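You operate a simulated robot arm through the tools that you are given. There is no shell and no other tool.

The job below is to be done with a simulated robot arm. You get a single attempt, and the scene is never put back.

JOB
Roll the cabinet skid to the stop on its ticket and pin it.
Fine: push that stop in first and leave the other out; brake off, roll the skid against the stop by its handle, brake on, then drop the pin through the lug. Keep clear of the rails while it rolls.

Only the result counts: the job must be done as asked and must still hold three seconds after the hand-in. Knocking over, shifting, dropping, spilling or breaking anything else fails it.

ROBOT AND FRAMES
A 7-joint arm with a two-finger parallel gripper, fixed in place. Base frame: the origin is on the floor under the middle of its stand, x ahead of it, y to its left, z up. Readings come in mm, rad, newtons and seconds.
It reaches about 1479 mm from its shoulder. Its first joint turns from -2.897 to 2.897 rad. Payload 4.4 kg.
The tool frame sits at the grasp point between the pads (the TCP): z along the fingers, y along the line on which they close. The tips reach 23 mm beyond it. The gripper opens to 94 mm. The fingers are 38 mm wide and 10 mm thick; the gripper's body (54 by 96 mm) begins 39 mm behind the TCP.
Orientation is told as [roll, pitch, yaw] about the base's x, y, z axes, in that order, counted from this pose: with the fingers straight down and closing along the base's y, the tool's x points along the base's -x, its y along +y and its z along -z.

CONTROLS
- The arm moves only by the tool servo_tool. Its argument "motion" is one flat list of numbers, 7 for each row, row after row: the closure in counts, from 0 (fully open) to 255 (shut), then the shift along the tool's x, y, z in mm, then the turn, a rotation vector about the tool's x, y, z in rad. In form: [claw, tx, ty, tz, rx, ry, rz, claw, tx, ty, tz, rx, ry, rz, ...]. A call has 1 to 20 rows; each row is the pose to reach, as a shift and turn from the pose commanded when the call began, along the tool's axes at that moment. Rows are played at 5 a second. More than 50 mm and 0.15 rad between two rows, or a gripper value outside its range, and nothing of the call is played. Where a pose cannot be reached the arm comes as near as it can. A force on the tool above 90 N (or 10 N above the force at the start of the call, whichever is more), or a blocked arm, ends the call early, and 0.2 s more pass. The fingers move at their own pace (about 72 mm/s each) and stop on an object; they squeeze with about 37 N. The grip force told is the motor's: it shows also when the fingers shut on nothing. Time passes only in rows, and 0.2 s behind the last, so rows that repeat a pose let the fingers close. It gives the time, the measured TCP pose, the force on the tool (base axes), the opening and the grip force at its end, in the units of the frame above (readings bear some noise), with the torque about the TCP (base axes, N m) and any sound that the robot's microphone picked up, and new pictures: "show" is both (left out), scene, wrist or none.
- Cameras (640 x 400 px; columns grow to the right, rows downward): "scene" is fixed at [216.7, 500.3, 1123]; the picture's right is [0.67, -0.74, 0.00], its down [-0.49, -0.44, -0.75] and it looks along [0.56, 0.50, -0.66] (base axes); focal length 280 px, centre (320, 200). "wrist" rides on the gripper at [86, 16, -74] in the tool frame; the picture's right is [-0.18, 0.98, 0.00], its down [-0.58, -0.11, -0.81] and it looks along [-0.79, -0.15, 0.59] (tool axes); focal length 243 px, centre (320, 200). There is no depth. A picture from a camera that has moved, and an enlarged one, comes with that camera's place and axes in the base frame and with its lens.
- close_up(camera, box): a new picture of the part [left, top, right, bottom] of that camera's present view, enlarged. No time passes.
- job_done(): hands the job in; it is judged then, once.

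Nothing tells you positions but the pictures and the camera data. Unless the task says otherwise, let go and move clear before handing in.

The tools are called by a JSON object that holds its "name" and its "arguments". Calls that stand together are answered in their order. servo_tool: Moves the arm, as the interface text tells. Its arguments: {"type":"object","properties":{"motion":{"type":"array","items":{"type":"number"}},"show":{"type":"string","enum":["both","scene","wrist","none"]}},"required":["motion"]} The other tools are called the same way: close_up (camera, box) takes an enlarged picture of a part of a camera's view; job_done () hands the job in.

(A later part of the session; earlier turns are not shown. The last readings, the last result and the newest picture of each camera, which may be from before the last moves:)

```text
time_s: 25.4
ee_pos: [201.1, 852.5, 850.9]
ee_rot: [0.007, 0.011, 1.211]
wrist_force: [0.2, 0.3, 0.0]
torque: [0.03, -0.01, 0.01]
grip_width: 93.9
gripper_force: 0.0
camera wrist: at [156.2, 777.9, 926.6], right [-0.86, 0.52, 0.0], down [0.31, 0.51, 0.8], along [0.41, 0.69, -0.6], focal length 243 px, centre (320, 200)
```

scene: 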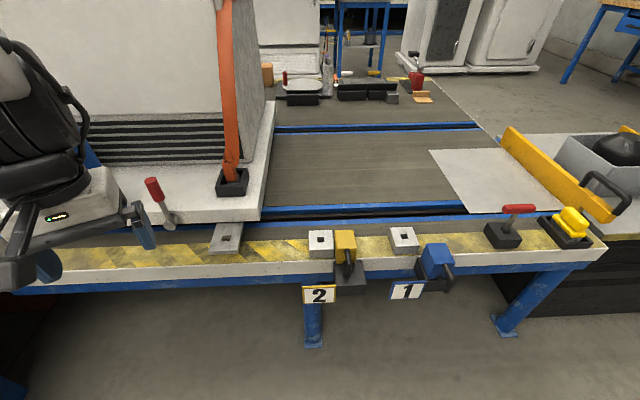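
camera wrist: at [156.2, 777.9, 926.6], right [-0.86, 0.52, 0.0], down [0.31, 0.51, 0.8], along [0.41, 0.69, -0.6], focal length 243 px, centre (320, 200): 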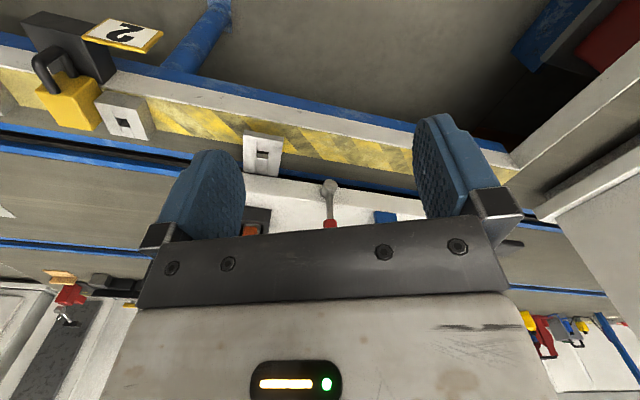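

{"name": "close_up", "arguments": {"camera": "scene", "box": [200, 200, 480, 320]}}

{"name": "close_up", "arguments": {"camera": "wrist", "box": [0, 0, 180, 150]}}

{"name": "close_up", "arguments": {"camera": "wrist", "box": [220, 110, 440, 240]}}

```text
2.29 times, centred on (340, 260) of scene
camera zoom: at [216.7, 500.3, 1123.0], right [0.67, -0.74, 0.0], down [-0.49, -0.44, -0.75], along [0.56, 0.5, -0.66], focal length 641 px, centre (274, 63)
```

zoom: 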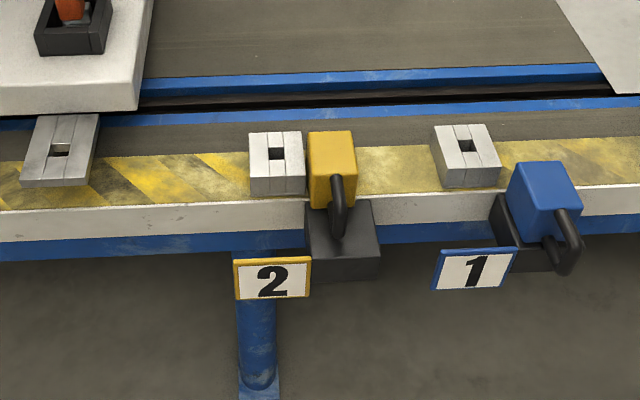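

```text
2.67 times, centred on (90, 75) of wrist
camera zoom: at [156.2, 777.9, 926.6], right [-0.86, 0.52, 0.0], down [0.31, 0.51, 0.8], along [0.41, 0.69, -0.6], focal length 647 px, centre (933, 533)
```

zoom: 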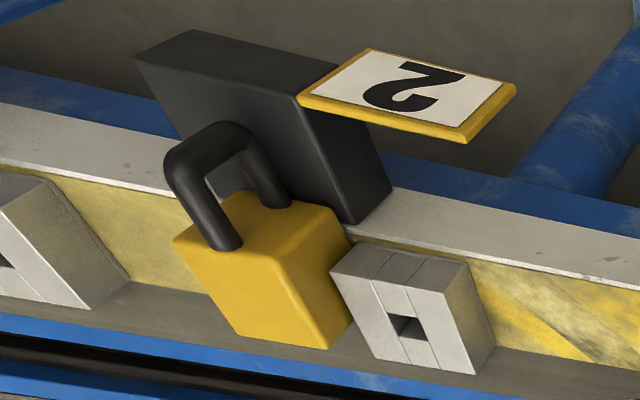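

```text
2.91 times, centred on (330, 175) of wrist
camera zoom: at [156.2, 777.9, 926.6], right [-0.86, 0.52, 0.0], down [0.31, 0.51, 0.8], along [0.41, 0.69, -0.6], focal length 706 px, centre (291, 273)
```

zoom: 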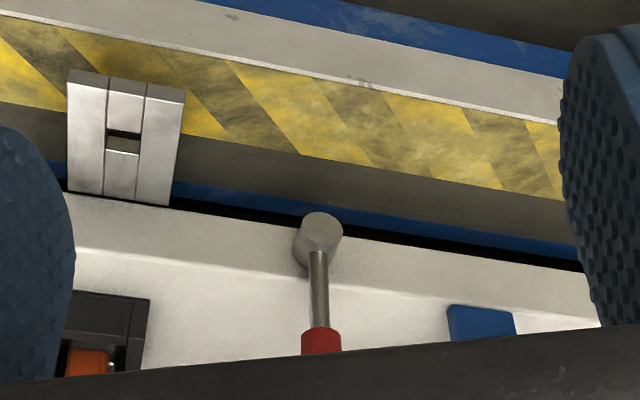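

{"name": "servo_tool", "arguments": {"motion": [0, -12.6, 22, -25.8, 0, -0.018, -0.036, 0, -25.1, 44, -51.6, 0, -0.036, -0.072, 0, -37.7, 66.1, -77.4, 0, -0.054, -0.108, 0, -50.2, 88.1, -103.2, 0, -0.072, -0.144, 0, -62.8, 110.1, -129, 0, -0.09, -0.18], "show": "wrist"}}

```text
time_s: 26.6
ee_pos: [122.9, 951.3, 978.2]
ee_rot: [-0.001, -0.078, 1.391]
wrist_force: [-0.2, 0.5, -0.1]
torque: [-0.03, 0.02, -0.01]
grip_width: 94.0
gripper_force: 0.0
camera wrist: at [89.8, 864.2, 1046.3], right [-0.93, 0.36, 0.01], down [0.2, 0.49, 0.85], along [0.3, 0.8, -0.53], focal length 243 px, centre (320, 200)
```

wrist: 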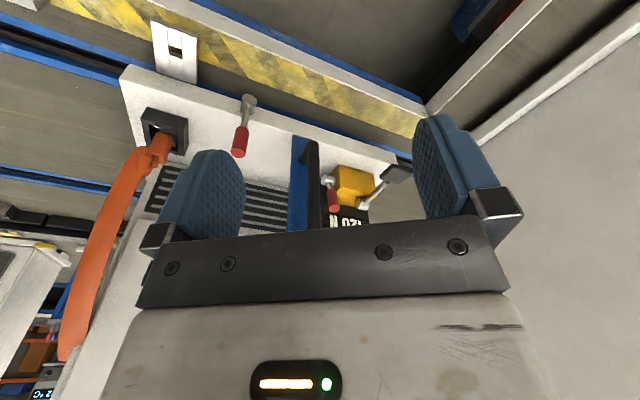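

{"name": "close_up", "arguments": {"camera": "wrist", "box": [315, 150, 415, 232]}}

{"name": "close_up", "arguments": {"camera": "wrist", "box": [220, 85, 270, 170]}}

```text
4.88 times, centred on (365, 191) of wrist
camera zoom: at [89.8, 864.2, 1046.3], right [-0.93, 0.36, 0.01], down [0.2, 0.49, 0.85], along [0.3, 0.8, -0.53], focal length 1184 px, centre (100, 244)
```

zoom: 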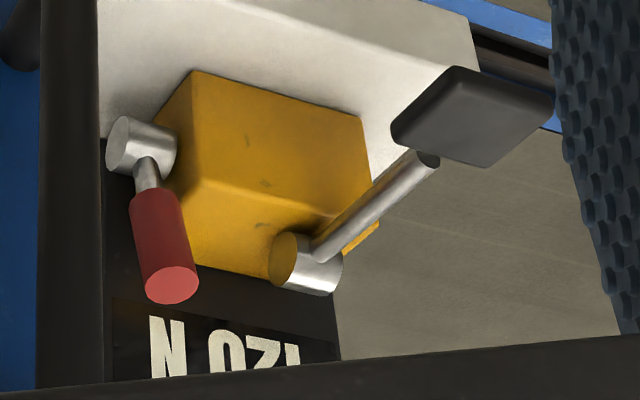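

```text
4.71 times, centred on (245, 128) of wrist
camera zoom: at [89.8, 864.2, 1046.3], right [-0.93, 0.36, 0.01], down [0.2, 0.49, 0.85], along [0.3, 0.8, -0.53], focal length 1142 px, centre (673, 541)
```

zoom: 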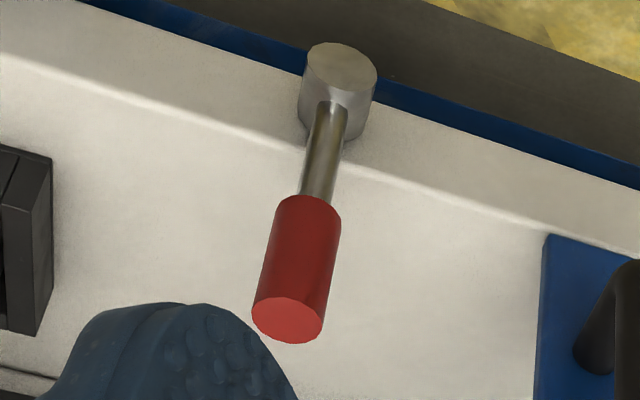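

{"name": "servo_tool", "arguments": {"motion": [92, -7.3, -33.7, 3.6, 0.0038, 0.0127, 0.0977, 92, -14.7, -67.4, 7.2, 0.0077, 0.0253, 0.1953, 92, -22, -101, 10.8, 0.0115, 0.038, 0.293, 92, -29.3, -134.7, 14.3, 0.0153, 0.0507, 0.3907, 92, -36.7, -168.4, 17.9, 0.0192, 0.0633, 0.4883, 92, -44, -202.1, 21.5, 0.023, 0.076, 0.586], "show": "both"}}

```text
time_s: 28.0
ee_pos: [327.6, 960.2, 964.1]
ee_rot: [0.001, 0.0, 0.805]
wrist_force: [0.2, 0.1, 0.8]
torque: [-0.02, 0.0, -0.04]
grip_width: 59.8
gripper_force: 0.0
camera wrist: at [255.5, 909.3, 1038.3], right [-0.58, 0.81, 0.0], down [0.48, 0.34, 0.81], along [0.66, 0.47, -0.59], focal length 243 px, centre (320, 200)
```

scene: 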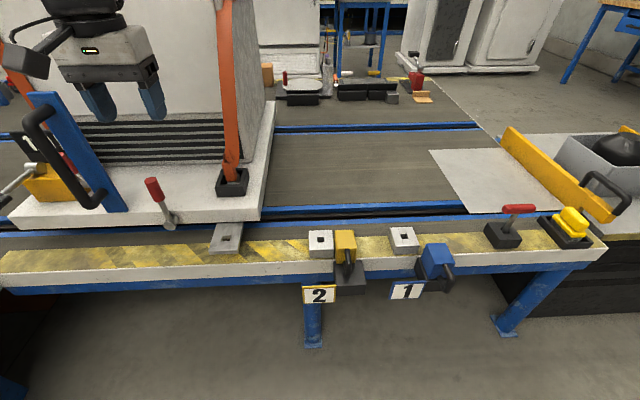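
wrist: 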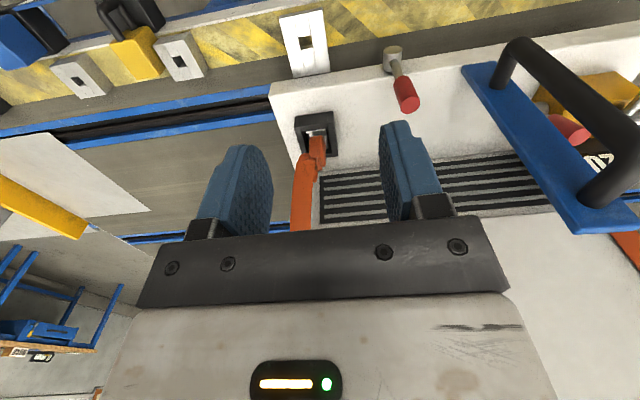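

{"name": "close_up", "arguments": {"camera": "wrist", "box": [440, 10, 640, 250]}}

{"name": "close_up", "arguments": {"camera": "wrist", "box": [340, 30, 460, 130]}}

{"name": "close_up", "arguments": {"camera": "scene", "box": [0, 80, 140, 230]}}

```text
1.67 times, centred on (540, 130) of wrist
camera zoom: at [255.5, 909.3, 1038.3], right [-0.58, 0.81, 0.0], down [0.48, 0.34, 0.81], along [0.66, 0.47, -0.59], focal length 404 px, centre (-47, 317)
```

zoom: 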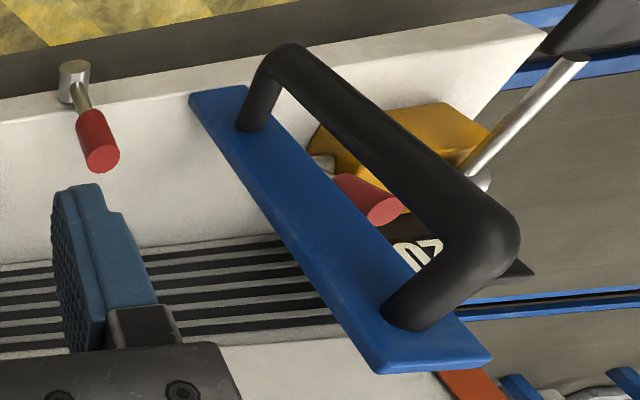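

```text
4.00 times, centred on (400, 80) of wrist
camera zoom: at [255.5, 909.3, 1038.3], right [-0.58, 0.81, 0.0], down [0.48, 0.34, 0.81], along [0.66, 0.47, -0.59], focal length 970 px, centre (0, 680)
```

zoom: 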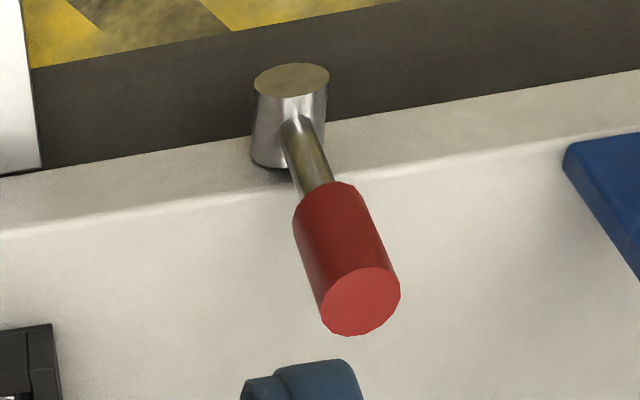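

```text
2.67 times, centred on (70, 155) of scene
camera zoom: at [216.7, 500.3, 1123.0], right [0.67, -0.74, 0.0], down [-0.49, -0.44, -0.75], along [0.56, 0.5, -0.66], focal length 748 px, centre (987, 320)
```

zoom: 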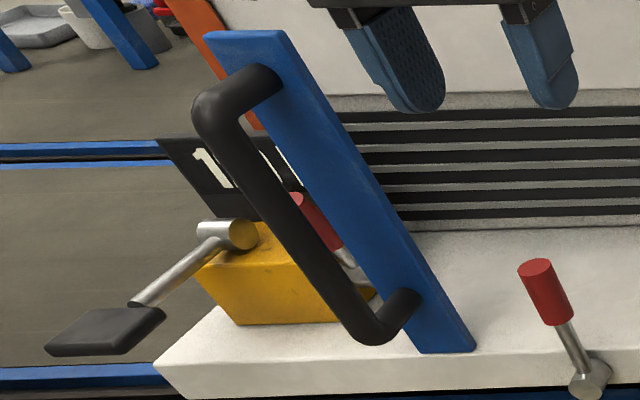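

{"name": "servo_tool", "arguments": {"motion": [92, -28.3, 25.3, 21, 0, 0, 0, 92, -56.6, 50.7, 42, 0, 0, 0, 92, -84.8, 76, 63, 0, 0, 0, 92, -113.1, 101.3, 84, 0, 0, 0], "show": "both"}}

```text
time_s: 29.0
ee_pos: [332.2, 1110.1, 881.8]
ee_rot: [0.001, -0.005, 0.806]
wrist_force: [0.3, 0.6, 1.5]
torque: [0.0, 0.04, -0.02]
grip_width: 60.1
gripper_force: 0.0
camera wrist: at [259.6, 1059.4, 955.9], right [-0.58, 0.81, 0.0], down [0.48, 0.34, 0.81], along [0.66, 0.47, -0.59], focal length 243 px, centre (320, 200)
```

scene: 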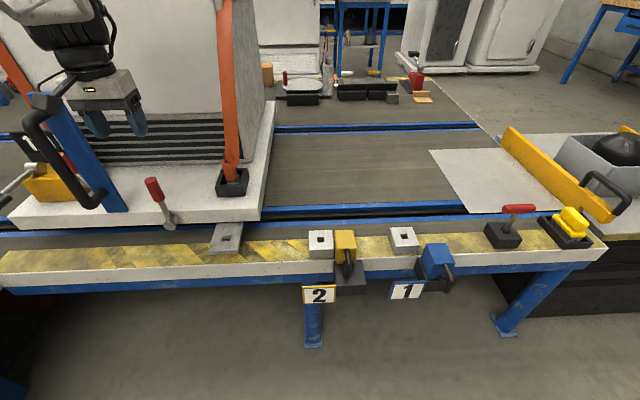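
wrist: 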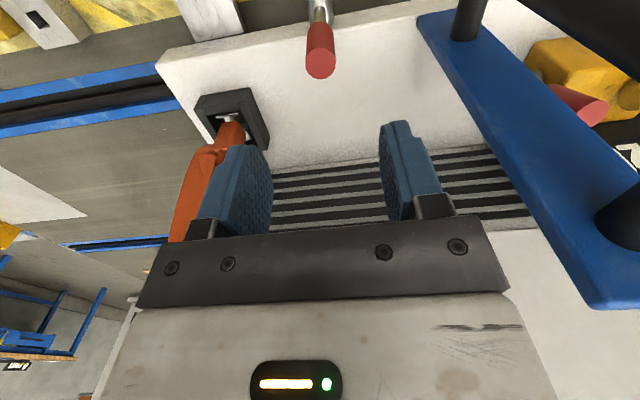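

{"name": "servo_tool", "arguments": {"motion": [92, -1.5, 0, 39, 0, 0, 0, 92, -3, 0, 78, 0, 0, 0, 92, -5, 1, 117, 0, 0, 0, 92, -6, 2, 155, 0, 0, 0], "show": "both"}}

```text
time_s: 30.0
ee_pos: [336.6, 1118.2, 724.6]
ee_rot: [0.001, -0.003, 0.804]
wrist_force: [-0.4, 0.5, 2.6]
torque: [0.0, -0.01, -0.03]
grip_width: 60.1
gripper_force: 0.0
camera wrist: at [263.3, 1066.3, 798.0], right [-0.58, 0.81, 0.0], down [0.48, 0.34, 0.81], along [0.66, 0.47, -0.59], focal length 243 px, centre (320, 200)
```

scene: 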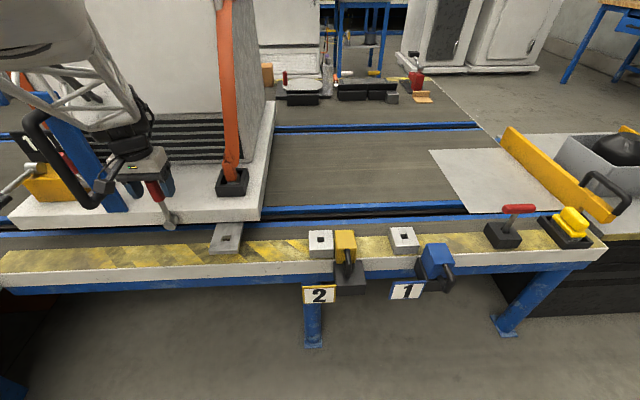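
wrist: 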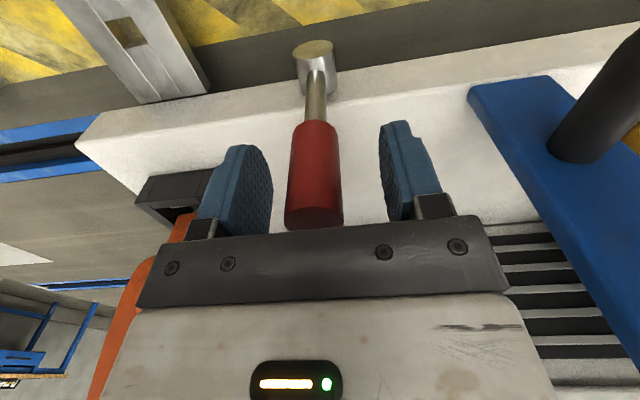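

{"name": "servo_tool", "arguments": {"motion": [146, 0, 0, 0, 0, 0, 0, 146, 0, 0, 0, 0, 0, 0, 146, 0, -6, 0, 0, 0, 0, 146, 0, -12, 0, 0, 0, 0, 146, 0, -16, 0, 0, 0, 0, 146, 0, -20, 0, 0, 0, 0], "show": "both"}}

```text
time_s: 31.4
ee_pos: [350.2, 1104.2, 724.0]
ee_rot: [0.002, -0.002, 0.804]
wrist_force: [-1.0, -0.7, 0.0]
torque: [0.06, 0.03, -0.04]
grip_width: 40.5
gripper_force: 0.0
camera wrist: at [278.6, 1052.5, 798.7], right [-0.58, 0.81, 0.0], down [0.48, 0.34, 0.81], along [0.66, 0.47, -0.59], focal length 243 px, centre (320, 200)
```

scene: 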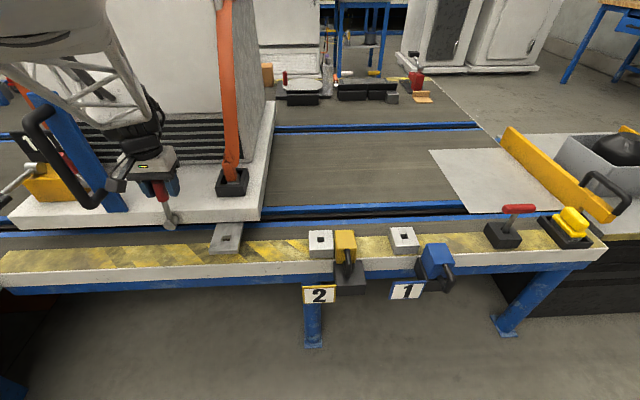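
wrist: 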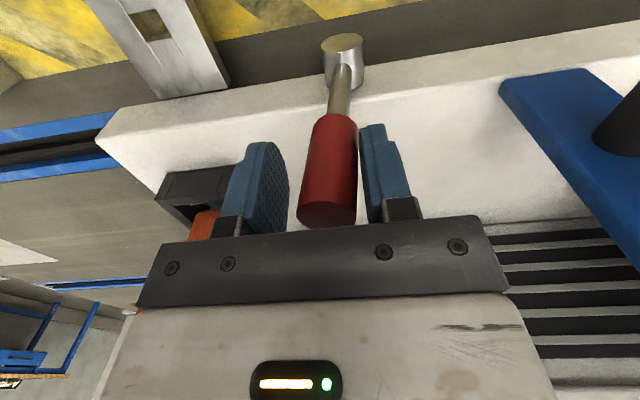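

{"name": "servo_tool", "arguments": {"motion": [146, 0, -6, 2, 0, 0, 0, 146, 0, -12, 4, 0, 0, 0, 146, 0, -18, 6, 0, 0, 0, 146, 0, -24, 8, 0, 0, 0, 146, 0, -30, 10, 0, 0, 0], "show": "both"}}

```text
time_s: 32.6
ee_pos: [369.4, 1085.2, 715.5]
ee_rot: [0.0, -0.003, 0.806]
wrist_force: [-19.6, 13.7, 4.9]
torque: [2.34, 1.35, -0.33]
grip_width: 44.6
gripper_force: 45.0
camera wrist: at [298.4, 1033.1, 789.4], right [-0.58, 0.81, 0.0], down [0.48, 0.34, 0.81], along [0.66, 0.47, -0.59], focal length 243 px, centre (320, 200)
```

scene: 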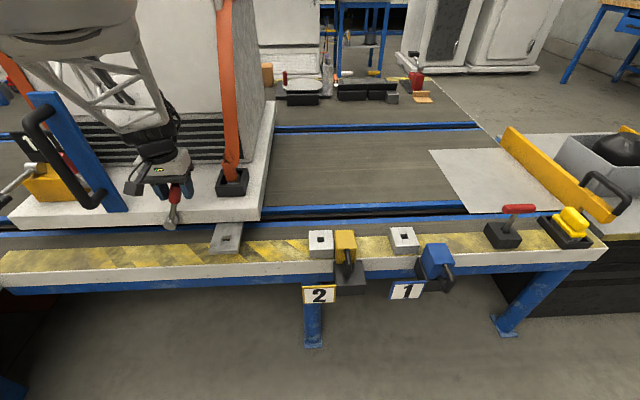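
wrist: 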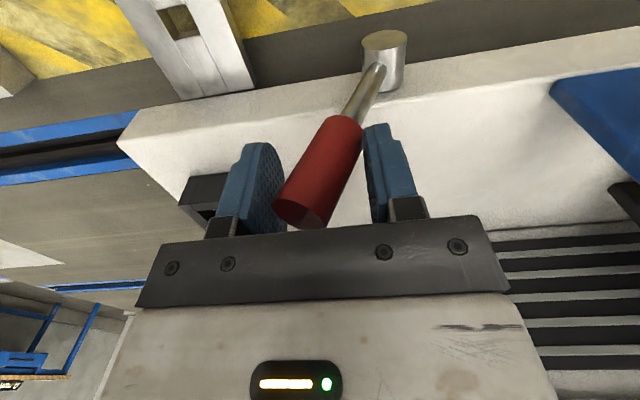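

{"name": "servo_tool", "arguments": {"motion": [60, 0, 0, 0, 0, 0, 0, 60, 0, 0, 0, 0, 0, 0, 60, 0, 0, -30, 0, 0, 0, 60, 0, 0, -65, 0, 0, 0, 255, 3, 20, -65, 0, 0, 0, 255, 6, 39, -65, 0, 0, 0, 255, 6, 39, -65, 0, 0, 0, 255, 6, 39, -65, 0, 0, 0], "show": "both"}}

```text
time_s: 34.4
ee_pos: [340.1, 1106.6, 778.9]
ee_rot: [0.003, -0.002, 0.804]
wrist_force: [0.3, 0.6, -0.2]
torque: [0.0, -0.01, 0.0]
grip_width: 0.0
gripper_force: 37.0
camera wrist: at [267.6, 1054.5, 854.0], right [-0.58, 0.81, 0.0], down [0.48, 0.34, 0.81], along [0.66, 0.47, -0.59], focal length 243 px, centre (320, 200)
```

scene: 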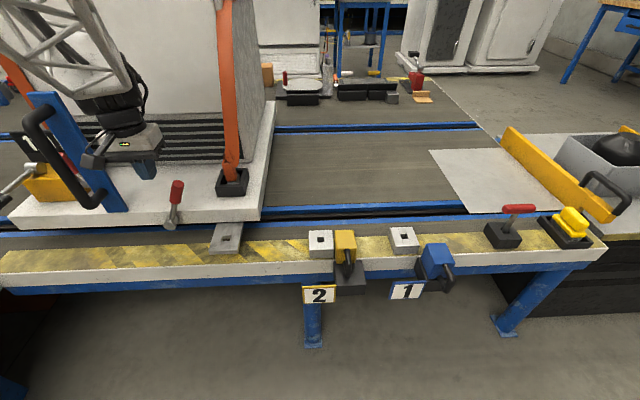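
wrist: 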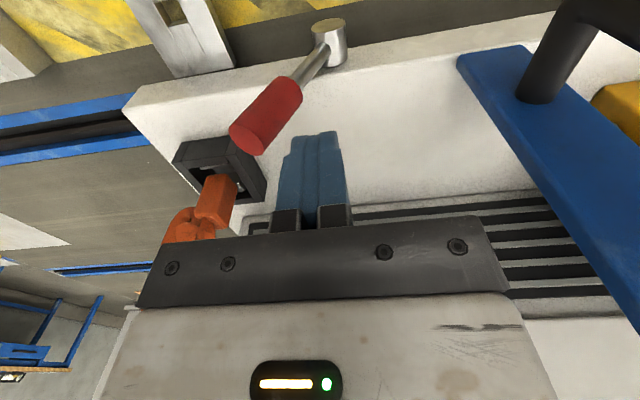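

{"name": "servo_tool", "arguments": {"motion": [255, 0, 8, 20, 0, 0, 0, 255, 0, 8, 45, 0, 0, 0, 255, 0, 8, 68, 0, 0, 0, 255, 0, 0, 68, 0, 0, 0, 255, 0, -8, 68, 0, 0, 0, 255, 0, -16, 68, 0, 0, 0, 255, 0, -24, 68, 0, 0, 0], "show": "both"}}

```text
time_s: 36.0
ee_pos: [356.6, 1089.7, 712.2]
ee_rot: [0.003, -0.002, 0.804]
wrist_force: [-0.2, 0.0, -0.1]
torque: [-0.01, 0.03, 0.0]
grip_width: 0.2
gripper_force: 37.2
camera wrist: at [284.3, 1037.5, 785.8], right [-0.58, 0.81, 0.0], down [0.48, 0.34, 0.81], along [0.66, 0.47, -0.59], focal length 243 px, centre (320, 200)
```

scene: 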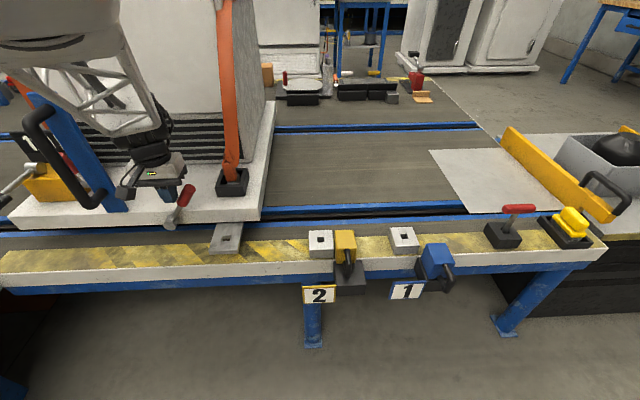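
wrist: 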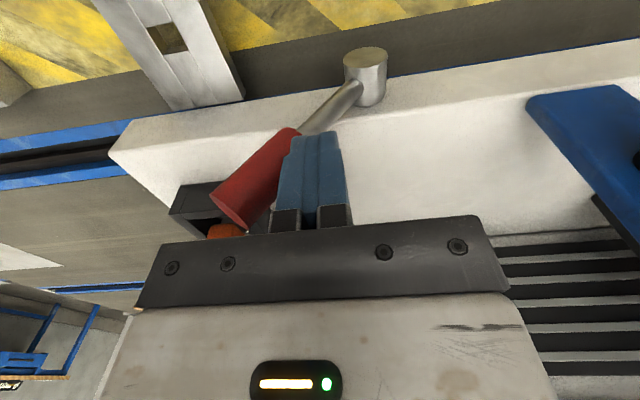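

{"name": "servo_tool", "arguments": {"motion": [255, 0, -8, 3, 0, 0, 0, 255, 0, -16, 6, 0, 0, 0, 255, 0, -24, 9, 0, 0, 0, 255, 0, -32, 12, 0, 0, 0], "show": "both"}}

```text
time_s: 37.0
ee_pos: [378.9, 1065.6, 699.8]
ee_rot: [0.001, -0.002, 0.805]
wrist_force: [-0.2, -0.5, 1.0]
torque: [-0.02, -0.03, 0.01]
grip_width: 0.0
gripper_force: 37.5
camera wrist: at [307.5, 1015.2, 773.6], right [-0.58, 0.81, 0.0], down [0.48, 0.34, 0.81], along [0.66, 0.47, -0.59], focal length 243 px, centre (320, 200)
```

scene: 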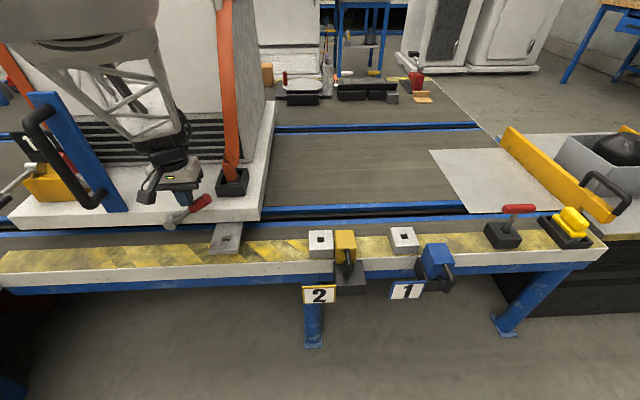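
wrist: 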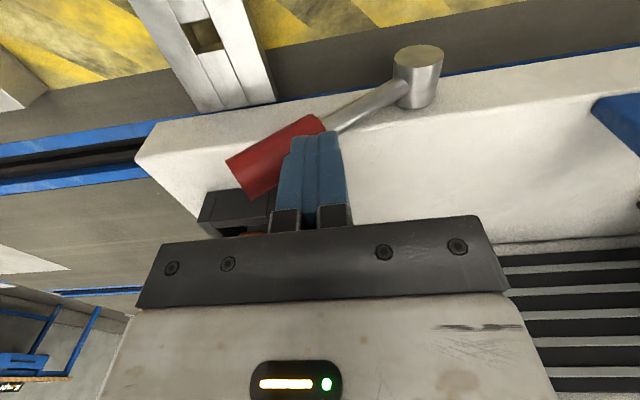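

{"name": "servo_tool", "arguments": {"motion": [255, 0, -7, 4, 0, 0, 0, 255, 0, -14, 8, 0, 0, 0, 255, 0, -21, 12, 0, 0, 0, 255, 0, -28, 16, 0, 0, 0], "show": "both"}}

```text
time_s: 38.0
ee_pos: [399.4, 1046.6, 682.4]
ee_rot: [0.001, -0.003, 0.804]
wrist_force: [-0.2, 1.6, 0.1]
torque: [0.01, 0.03, 0.02]
grip_width: 0.1
gripper_force: 37.1
camera wrist: at [328.2, 995.0, 757.8], right [-0.58, 0.81, 0.0], down [0.48, 0.34, 0.81], along [0.66, 0.47, -0.59], focal length 243 px, centre (320, 200)
```

scene: 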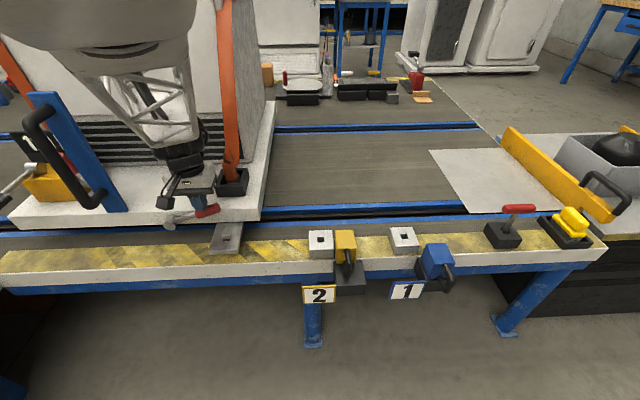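
wrist: 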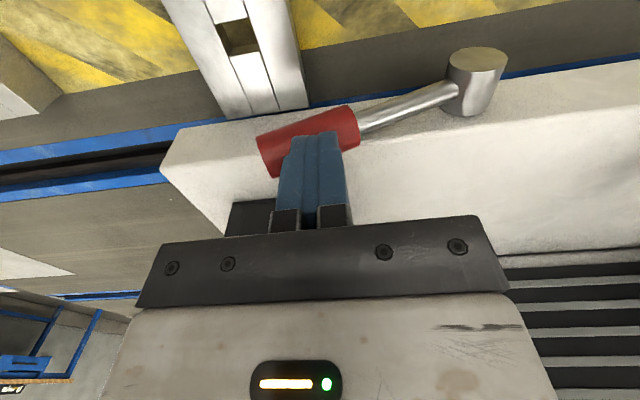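

{"name": "servo_tool", "arguments": {"motion": [255, 8, 0, 4, 0, 0, 0, 255, 8, 0, 9, 0, 0, 0, 255, 8, 0, 14, 0, 0, 0, 255, 8, 0, 18, 0, 0, 0, 255, 8, 0, 22, 0, 0, 0], "show": "both"}}

```text
time_s: 39.2
ee_pos: [396.4, 1045.0, 673.0]
ee_rot: [0.007, -0.012, 0.804]
wrist_force: [-2.7, 2.2, 15.5]
torque: [0.05, -0.12, 0.06]
grip_width: 0.0
gripper_force: 36.9
stopped in row 5: the force on the tool passed its limit at 96 N (the readings are from after the stop); the commanded pose is now the measured one
camera wrist: at [323.9, 993.2, 746.2], right [-0.58, 0.81, 0.01], down [0.48, 0.33, 0.81], along [0.66, 0.47, -0.58], focal length 243 px, centre (320, 200)
```

scene: 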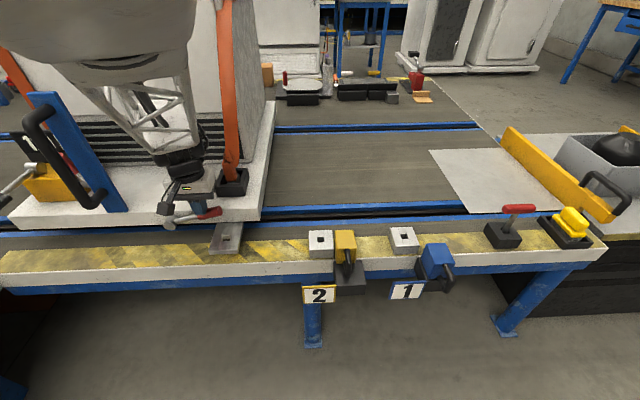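
wrist: 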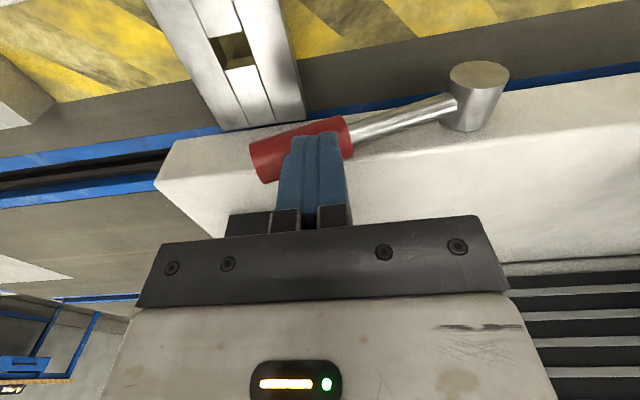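

{"name": "servo_tool", "arguments": {"motion": [255, 8, 0, -30, 0, 0, 0, 255, 16, 0, -75, 0, 0, 0, 200, 25, 0, -120, 0, 0, 0, 150, 34, 0, -165, 0, 0, 0, 100, 43, 0, -210, 0, 0, 0, 60, 52, 0, -255, 0, 0, 0, 30, 60, 0, -300, 0, 0, 0, 0, 60, 0, -340, 0, 0, 0], "show": "both"}}

```text
time_s: 41.0
ee_pos: [351.8, 998.4, 1008.9]
ee_rot: [0.003, -0.006, 0.804]
wrist_force: [-0.4, -0.1, -0.2]
torque: [0.02, 0.02, -0.02]
grip_width: 94.2
gripper_force: 0.0
camera wrist: at [279.1, 946.5, 1083.5], right [-0.58, 0.81, 0.0], down [0.48, 0.34, 0.81], along [0.66, 0.47, -0.59], focal length 243 px, centre (320, 200)
```

scene: 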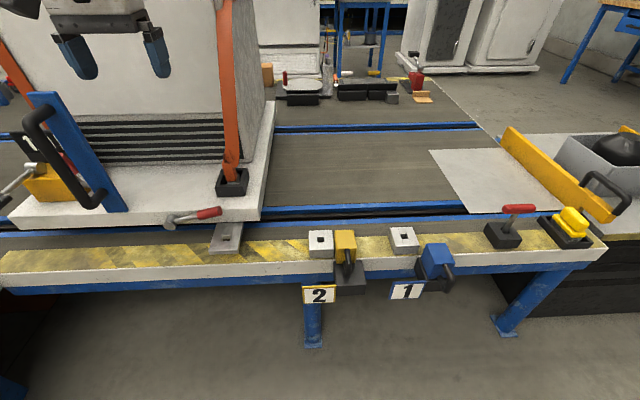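
wrist: 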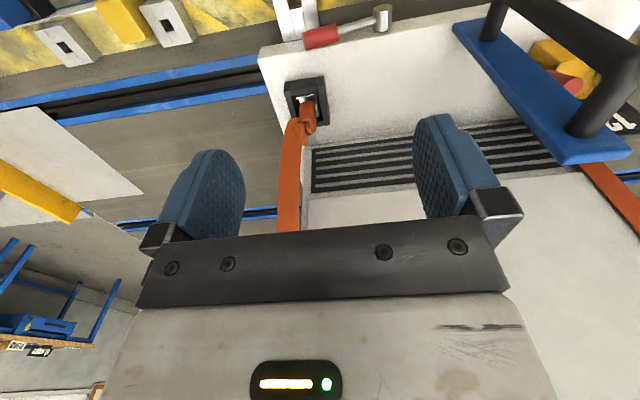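

{"name": "close_up", "arguments": {"camera": "wrist", "box": [440, 0, 640, 180]}}

```text
2.22 times, centred on (540, 90) of wrist
camera zoom: at [279.1, 946.5, 1083.5], right [-0.58, 0.81, 0.0], down [0.48, 0.34, 0.81], along [0.66, 0.47, -0.59], focal length 539 px, centre (-169, 444)
```

zoom: 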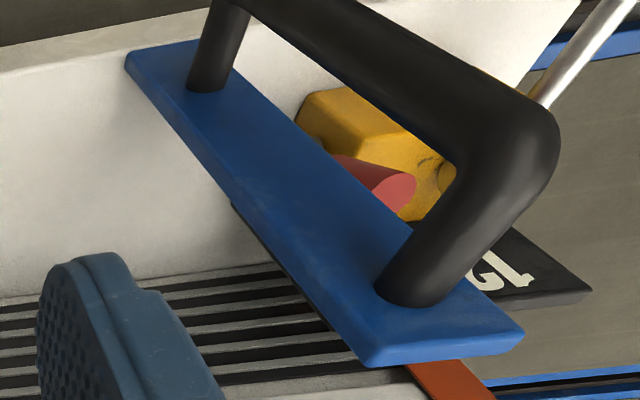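

{"name": "servo_tool", "arguments": {"motion": [0, -8.6, 37.5, 0, 0, 0, 0, 0, -17.3, 75, 0, 0, 0, 0, 0, -25.9, 112.6, 0, 0, 0, 0, 0, -34.5, 150.1, 0, 0, 0, 0, 0, -43.2, 187.7, 0, 0, 0, 0, 0, -51.8, 225.2, 0, 0, 0, 0], "show": "both"}}

```text
time_s: 42.4
ee_pos: [227.4, 1191.8, 1012.6]
ee_rot: [0.005, -0.009, 0.804]
wrist_force: [0.3, 0.6, 1.1]
torque: [-0.02, -0.03, -0.02]
grip_width: 94.0
gripper_force: 0.2
camera wrist: at [154.6, 1139.5, 1086.2], right [-0.58, 0.81, 0.01], down [0.48, 0.34, 0.81], along [0.66, 0.47, -0.59], focal length 243 px, centre (320, 200)
```

scene: 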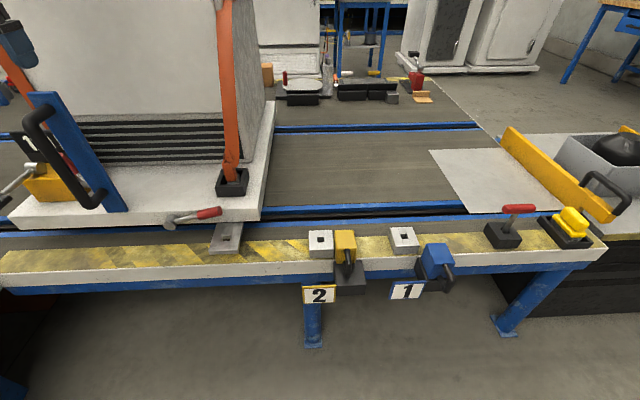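
wrist: 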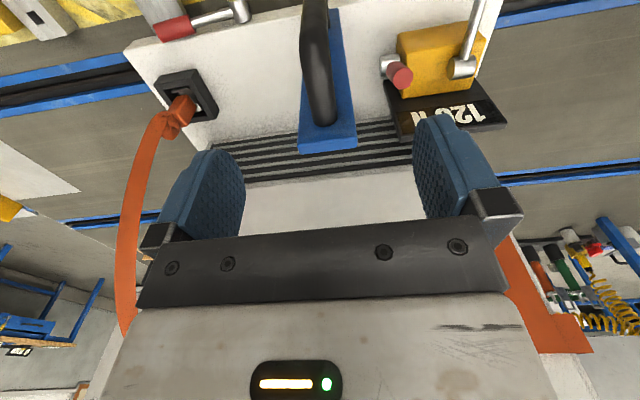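

{"name": "close_up", "arguments": {"camera": "wrist", "box": [360, 0, 520, 140]}}

{"name": "close_up", "arguments": {"camera": "wrist", "box": [250, 0, 400, 160]}}

```text
2.86 times, centred on (440, 70) of wrist
camera zoom: at [154.6, 1139.5, 1086.2], right [-0.58, 0.81, 0.01], down [0.48, 0.34, 0.81], along [0.66, 0.47, -0.59], focal length 693 px, centre (-23, 571)
```

zoom: 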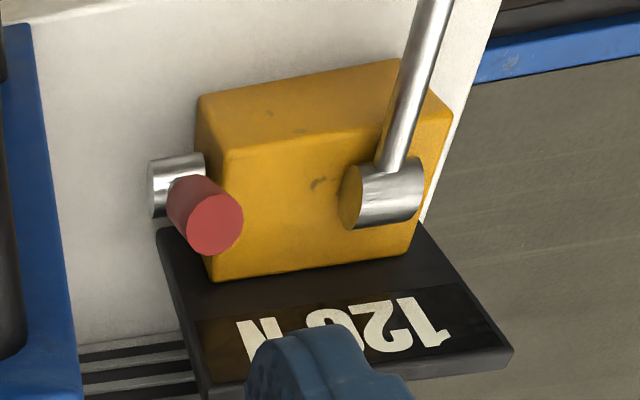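

```text
2.50 times, centred on (325, 80) of wrist
camera zoom: at [154.6, 1139.5, 1086.2], right [-0.58, 0.81, 0.01], down [0.48, 0.34, 0.81], along [0.66, 0.47, -0.59], focal length 606 px, centre (308, 500)
```

zoom: 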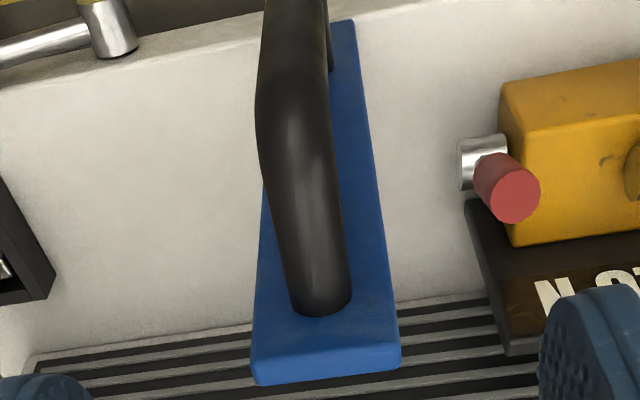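

{"name": "servo_tool", "arguments": {"motion": [0, 0, -2, 30, 0, 0, 0, 0, 0, -2, 60, 0, 0, 0, 0, 0, -2, 90, 0, 0, 0, 0, 0, -2, 112, 0, 0, 0], "show": "both"}}

```text
time_s: 43.4
ee_pos: [227.9, 1190.6, 900.2]
ee_rot: [0.003, -0.01, 0.804]
wrist_force: [0.0, 0.3, 1.5]
torque: [-0.04, -0.01, 0.0]
grip_width: 94.1
gripper_force: 0.1
camera wrist: at [155.9, 1139.5, 973.0], right [-0.58, 0.81, 0.01], down [0.48, 0.34, 0.81], along [0.66, 0.47, -0.59], focal length 243 px, centre (320, 200)
```

scene: 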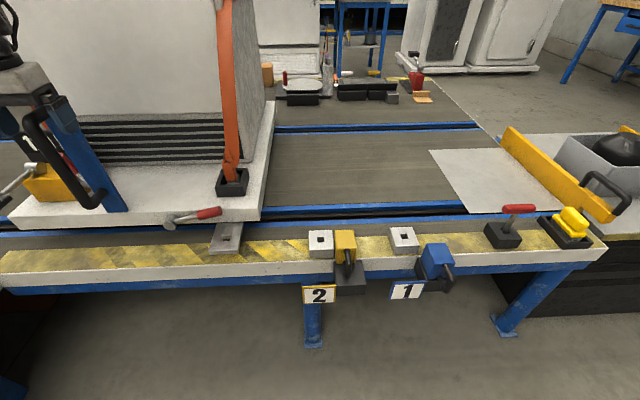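
wrist: 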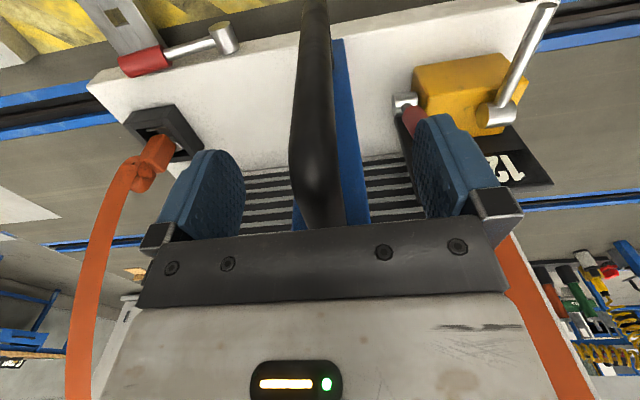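

{"name": "servo_tool", "arguments": {"motion": [255, 0, 0, 0, 0, 0, 0, 255, 0, 0, 0, 0, 0, 0, 255, 0, 0, 0, 0, 0, 0, 255, 0, 0, 0, 0, 0, 0], "show": "both"}}

```text
time_s: 44.4
ee_pos: [229.7, 1191.3, 899.2]
ee_rot: [0.002, -0.006, 0.802]
wrist_force: [5.0, -15.9, 1.3]
torque: [-0.09, 0.65, -1.55]
grip_width: 22.2
gripper_force: 45.0
camera wrist: at [156.5, 1139.2, 972.9], right [-0.58, 0.81, 0.0], down [0.48, 0.34, 0.81], along [0.66, 0.47, -0.59], focal length 243 px, centre (320, 200)
```

scene: 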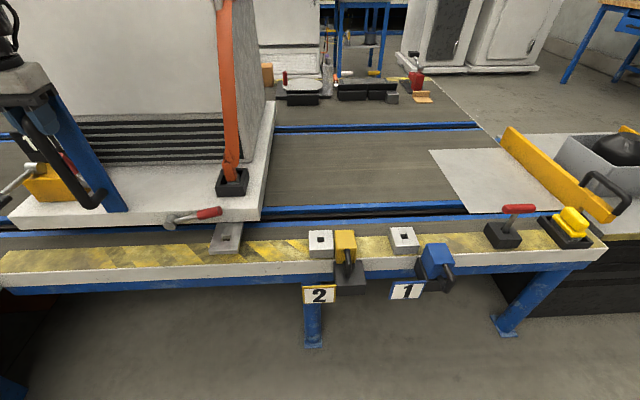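
wrist: 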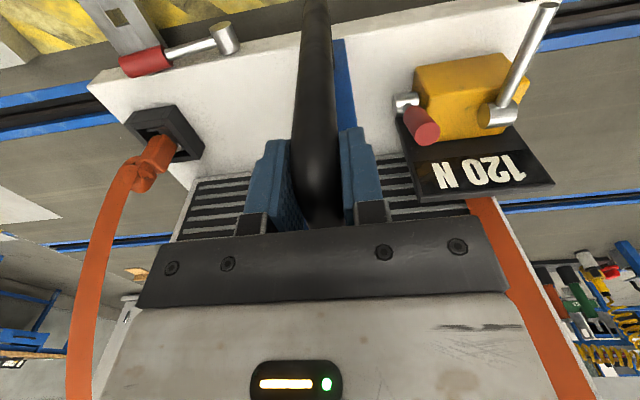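

{"name": "servo_tool", "arguments": {"motion": [255, 0, -3, 0, 0, 0, 0, 255, 0, -6, 0, 0, 0, 0, 255, 0, -9, 0, 0, 0, 0, 255, 0, -12, 0, 0, 0, 0], "show": "both"}}

```text
time_s: 45.4
ee_pos: [237.1, 1181.8, 899.2]
ee_rot: [0.004, -0.005, 0.806]
wrist_force: [-20.5, -14.9, 4.3]
torque: [0.28, -0.01, -1.31]
grip_width: 22.3
gripper_force: 45.2
camera wrist: at [164.9, 1130.8, 972.9], right [-0.58, 0.81, 0.0], down [0.48, 0.34, 0.81], along [0.66, 0.47, -0.59], focal length 243 px, centre (320, 200)
```

scene: 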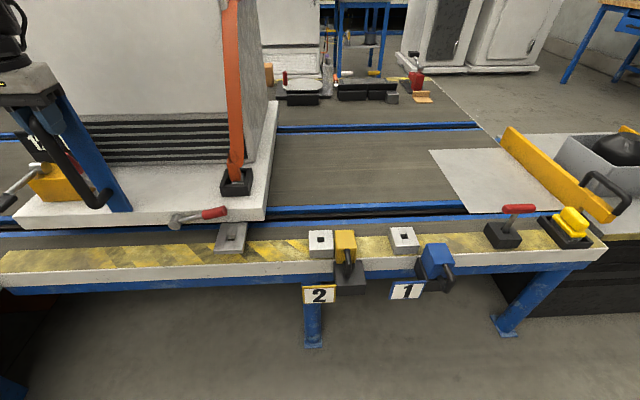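
wrist: 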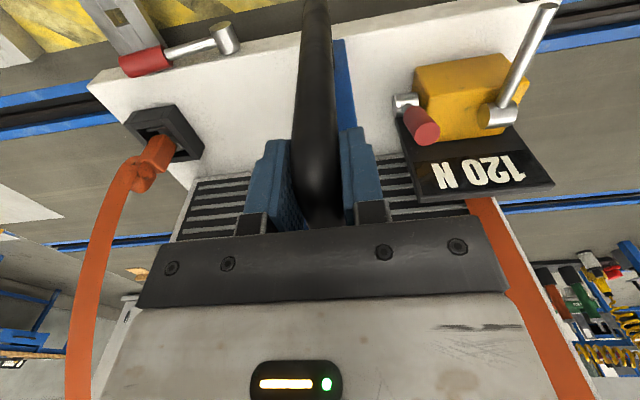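

{"name": "servo_tool", "arguments": {"motion": [255, 1, -7, 0, 0, 0, 0, 255, 2, -14, 0, 0, 0, 0, 255, 3, -21, 0, 0, 0, 0, 255, 3, -28, 0, 0, 0, 0, 255, 3, -35, 0, 0, 0, 0, 255, 3, -42, 0, 0, 0, 0, 255, 3, -49, 0, 0, 0, 0, 255, 3, -56, 0, 0, 0, 0], "show": "both"}}

```text
time_s: 47.2
ee_pos: [276.3, 1142.5, 898.7]
ee_rot: [0.003, -0.007, 0.803]
wrist_force: [14.5, 10.1, 4.6]
torque: [0.32, -0.06, -1.53]
grip_width: 22.0
gripper_force: 44.5
camera wrist: at [204.4, 1090.1, 972.8], right [-0.58, 0.81, 0.0], down [0.48, 0.34, 0.81], along [0.66, 0.47, -0.59], focal length 243 px, centre (320, 200)
```

scene: 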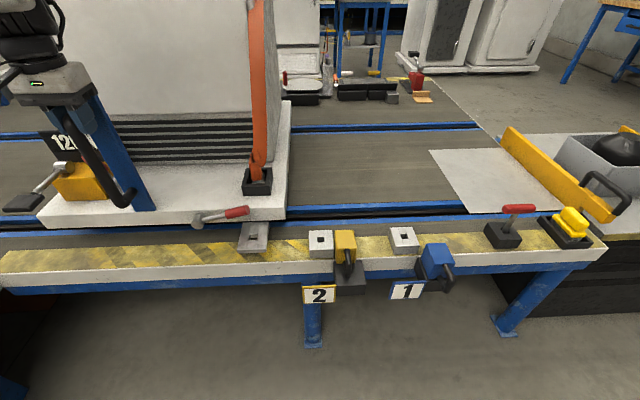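
wrist: 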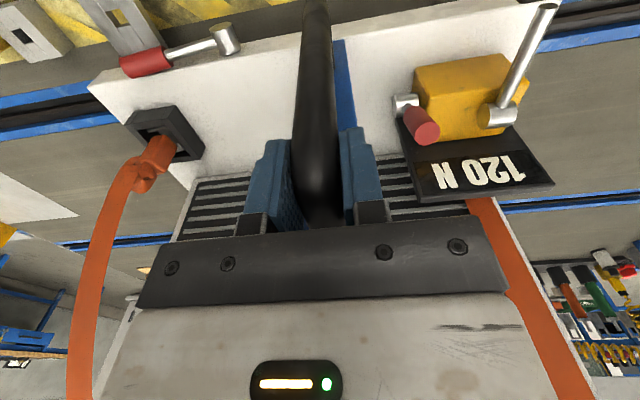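

{"name": "servo_tool", "arguments": {"motion": [255, -1, -7, 0, 0, 0, 0, 255, -1, -14, 0, 0, 0, 0, 255, -1, -21, 0, 0, 0, 0, 255, -1, -28, 0, 0, 0, 0, 255, -1, -35, 0, 0, 0, 0, 255, -1, -42, 0, 0, 0, 0, 255, -1, -49, 0, 0, 0, 0, 255, -1, -56, 0, 0, 0, 0], "show": "both"}}

```text
time_s: 49.0
ee_pos: [317.9, 1103.3, 897.6]
ee_rot: [0.003, -0.006, 0.803]
wrist_force: [-21.4, -25.2, 13.4]
torque: [0.04, 0.47, -1.42]
grip_width: 22.5
gripper_force: 44.0
camera wrist: at [245.2, 1051.1, 972.3], right [-0.58, 0.81, 0.0], down [0.48, 0.34, 0.81], along [0.66, 0.47, -0.59], focal length 243 px, centre (320, 200)
```

scene: 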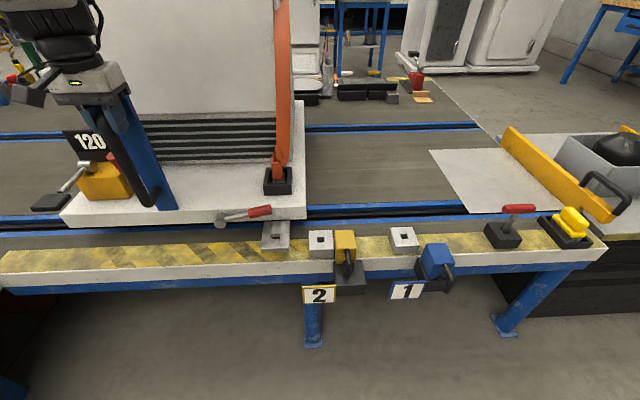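
wrist: 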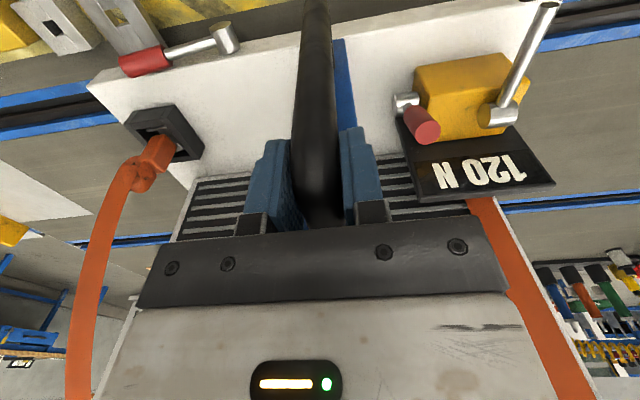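

{"name": "servo_tool", "arguments": {"motion": [255, 1, -7, -0.5, 0, 0, 0, 255, 2, -14, -0.5, 0, 0, 0, 255, 2.4, -21, -0.5, 0, 0, 0, 255, 2.4, -28, -0.5, 0, 0, 0, 255, 2.4, -35, -0.5, 0, 0, 0, 255, 2.4, -42, -0.5, 0, 0, 0, 255, 2.4, -49, -0.5, 0, 0, 0, 255, 2.4, -56, -0.5, 0, 0, 0], "show": "both"}}

```text
time_s: 50.8
ee_pos: [354.9, 1061.7, 898.6]
ee_rot: [0.002, -0.007, 0.803]
wrist_force: [12.6, 9.8, 0.1]
torque: [0.62, -0.33, -1.38]
grip_width: 22.4
gripper_force: 45.5
camera wrist: at [283.3, 1011.0, 972.3], right [-0.58, 0.81, 0.0], down [0.48, 0.34, 0.81], along [0.66, 0.47, -0.59], focal length 243 px, centre (320, 200)
```

scene: 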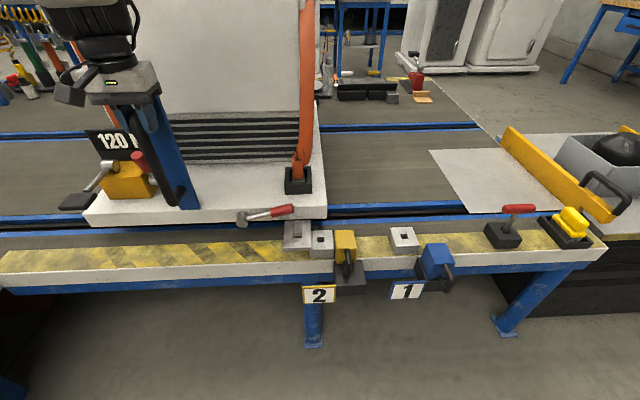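
wrist: 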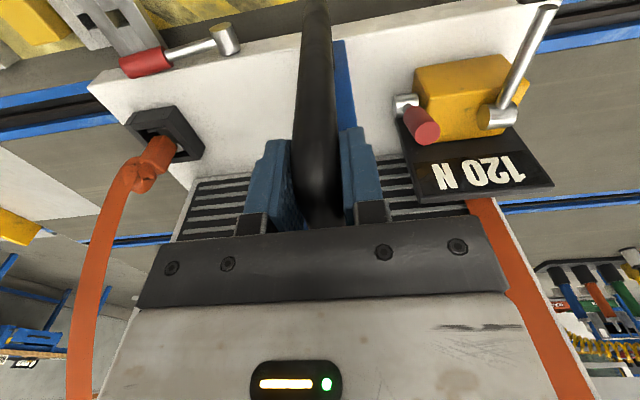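

{"name": "close_up", "arguments": {"camera": "scene", "box": [220, 190, 400, 300]}}

```text
3.56 times, centred on (310, 245) of scene
camera zoom: at [216.7, 500.3, 1123.0], right [0.67, -0.74, 0.0], down [-0.49, -0.44, -0.75], along [0.56, 0.5, -0.66], focal length 997 px, centre (356, 40)
```

zoom: 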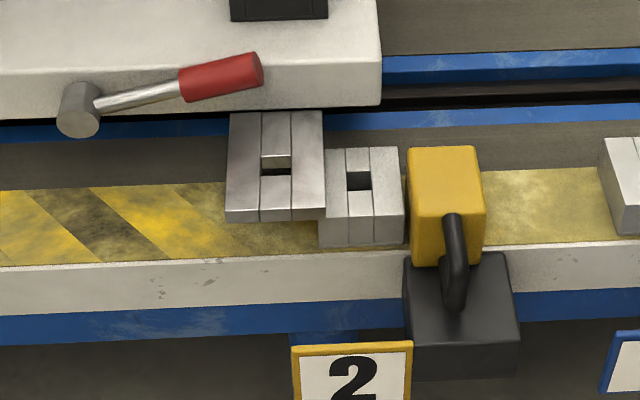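

{"name": "servo_tool", "arguments": {"motion": [255, -0.8, -7, 0, 0, 0, 0, 255, -0.8, -14, 0, 0, 0, 0, 255, -0.6, -21, 0, 0, 0, 0, 255, -0.4, -28, 0, 0, 0, 0, 255, -0.2, -35, 0, 0, 0, 0, 255, 0, -42, 0, 0, 0, 0, 255, 0, -47, 0, 0, 0, 0, 255, 0, -50, 0, 0, 0, 0], "show": "both"}}

```text
time_s: 52.6
ee_pos: [391.5, 1027.1, 897.5]
ee_rot: [0.004, -0.006, 0.804]
wrist_force: [-28.5, -24.3, -1.3]
torque: [0.21, 0.29, -1.42]
grip_width: 22.5
gripper_force: 44.7
camera wrist: at [319.5, 975.7, 972.3], right [-0.58, 0.81, 0.0], down [0.48, 0.34, 0.81], along [0.66, 0.47, -0.59], focal length 243 px, centre (320, 200)
```

scene: 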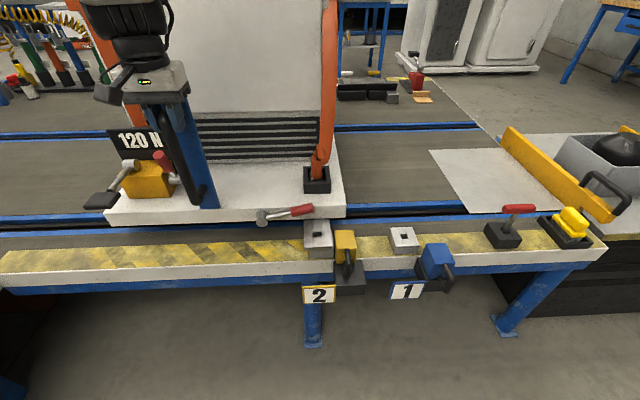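
wrist: 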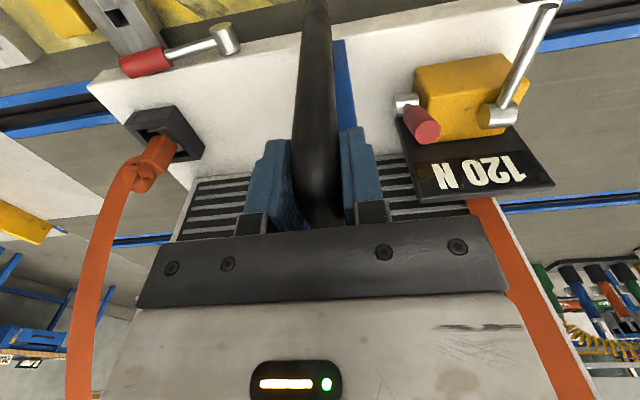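

{"name": "servo_tool", "arguments": {"motion": [255, 1, -1, 0, 0, 0, 0, 255, 2, -3, 0, 0, 0, 0, 255, 2, -5, 0, 0, 0, 0, 255, 2, -7, 0, 0, 0, 0, 255, 2, -9, 0, 0, 0, 0], "show": "scene"}}

{"name": "close_up", "arguments": {"camera": "scene", "box": [260, 190, 400, 300]}}

```text
time_s: 53.8
ee_pos: [397.8, 1020.9, 899.3]
ee_rot: [0.005, -0.009, 0.806]
wrist_force: [17.1, 25.0, -18.0]
torque: [0.3, 0.21, -1.4]
grip_width: 22.4
gripper_force: 45.5
```

scene: 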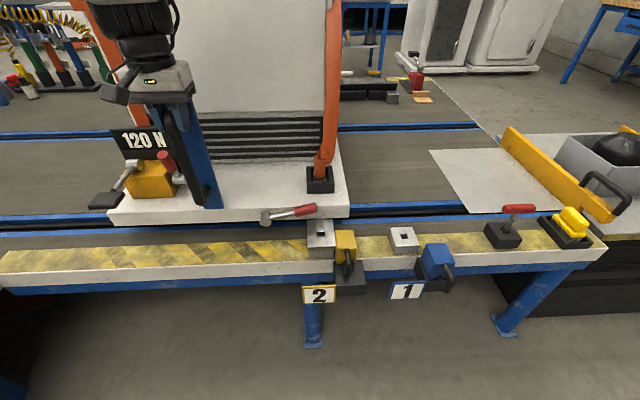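

```text
3.64 times, centred on (330, 245) of scene
camera zoom: at [216.7, 500.3, 1123.0], right [0.67, -0.74, 0.0], down [-0.49, -0.44, -0.75], along [0.56, 0.5, -0.66], focal length 1020 px, centre (284, 36)
```

zoom: 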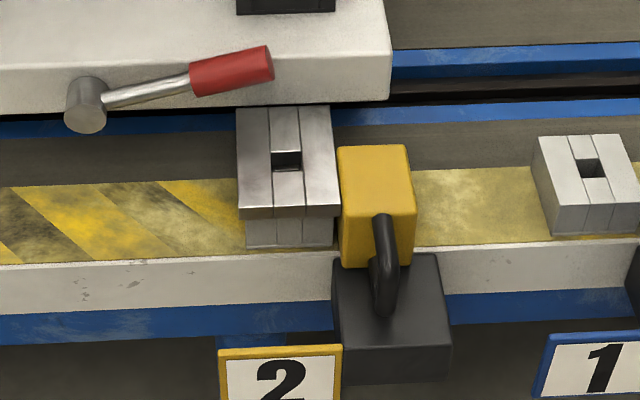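

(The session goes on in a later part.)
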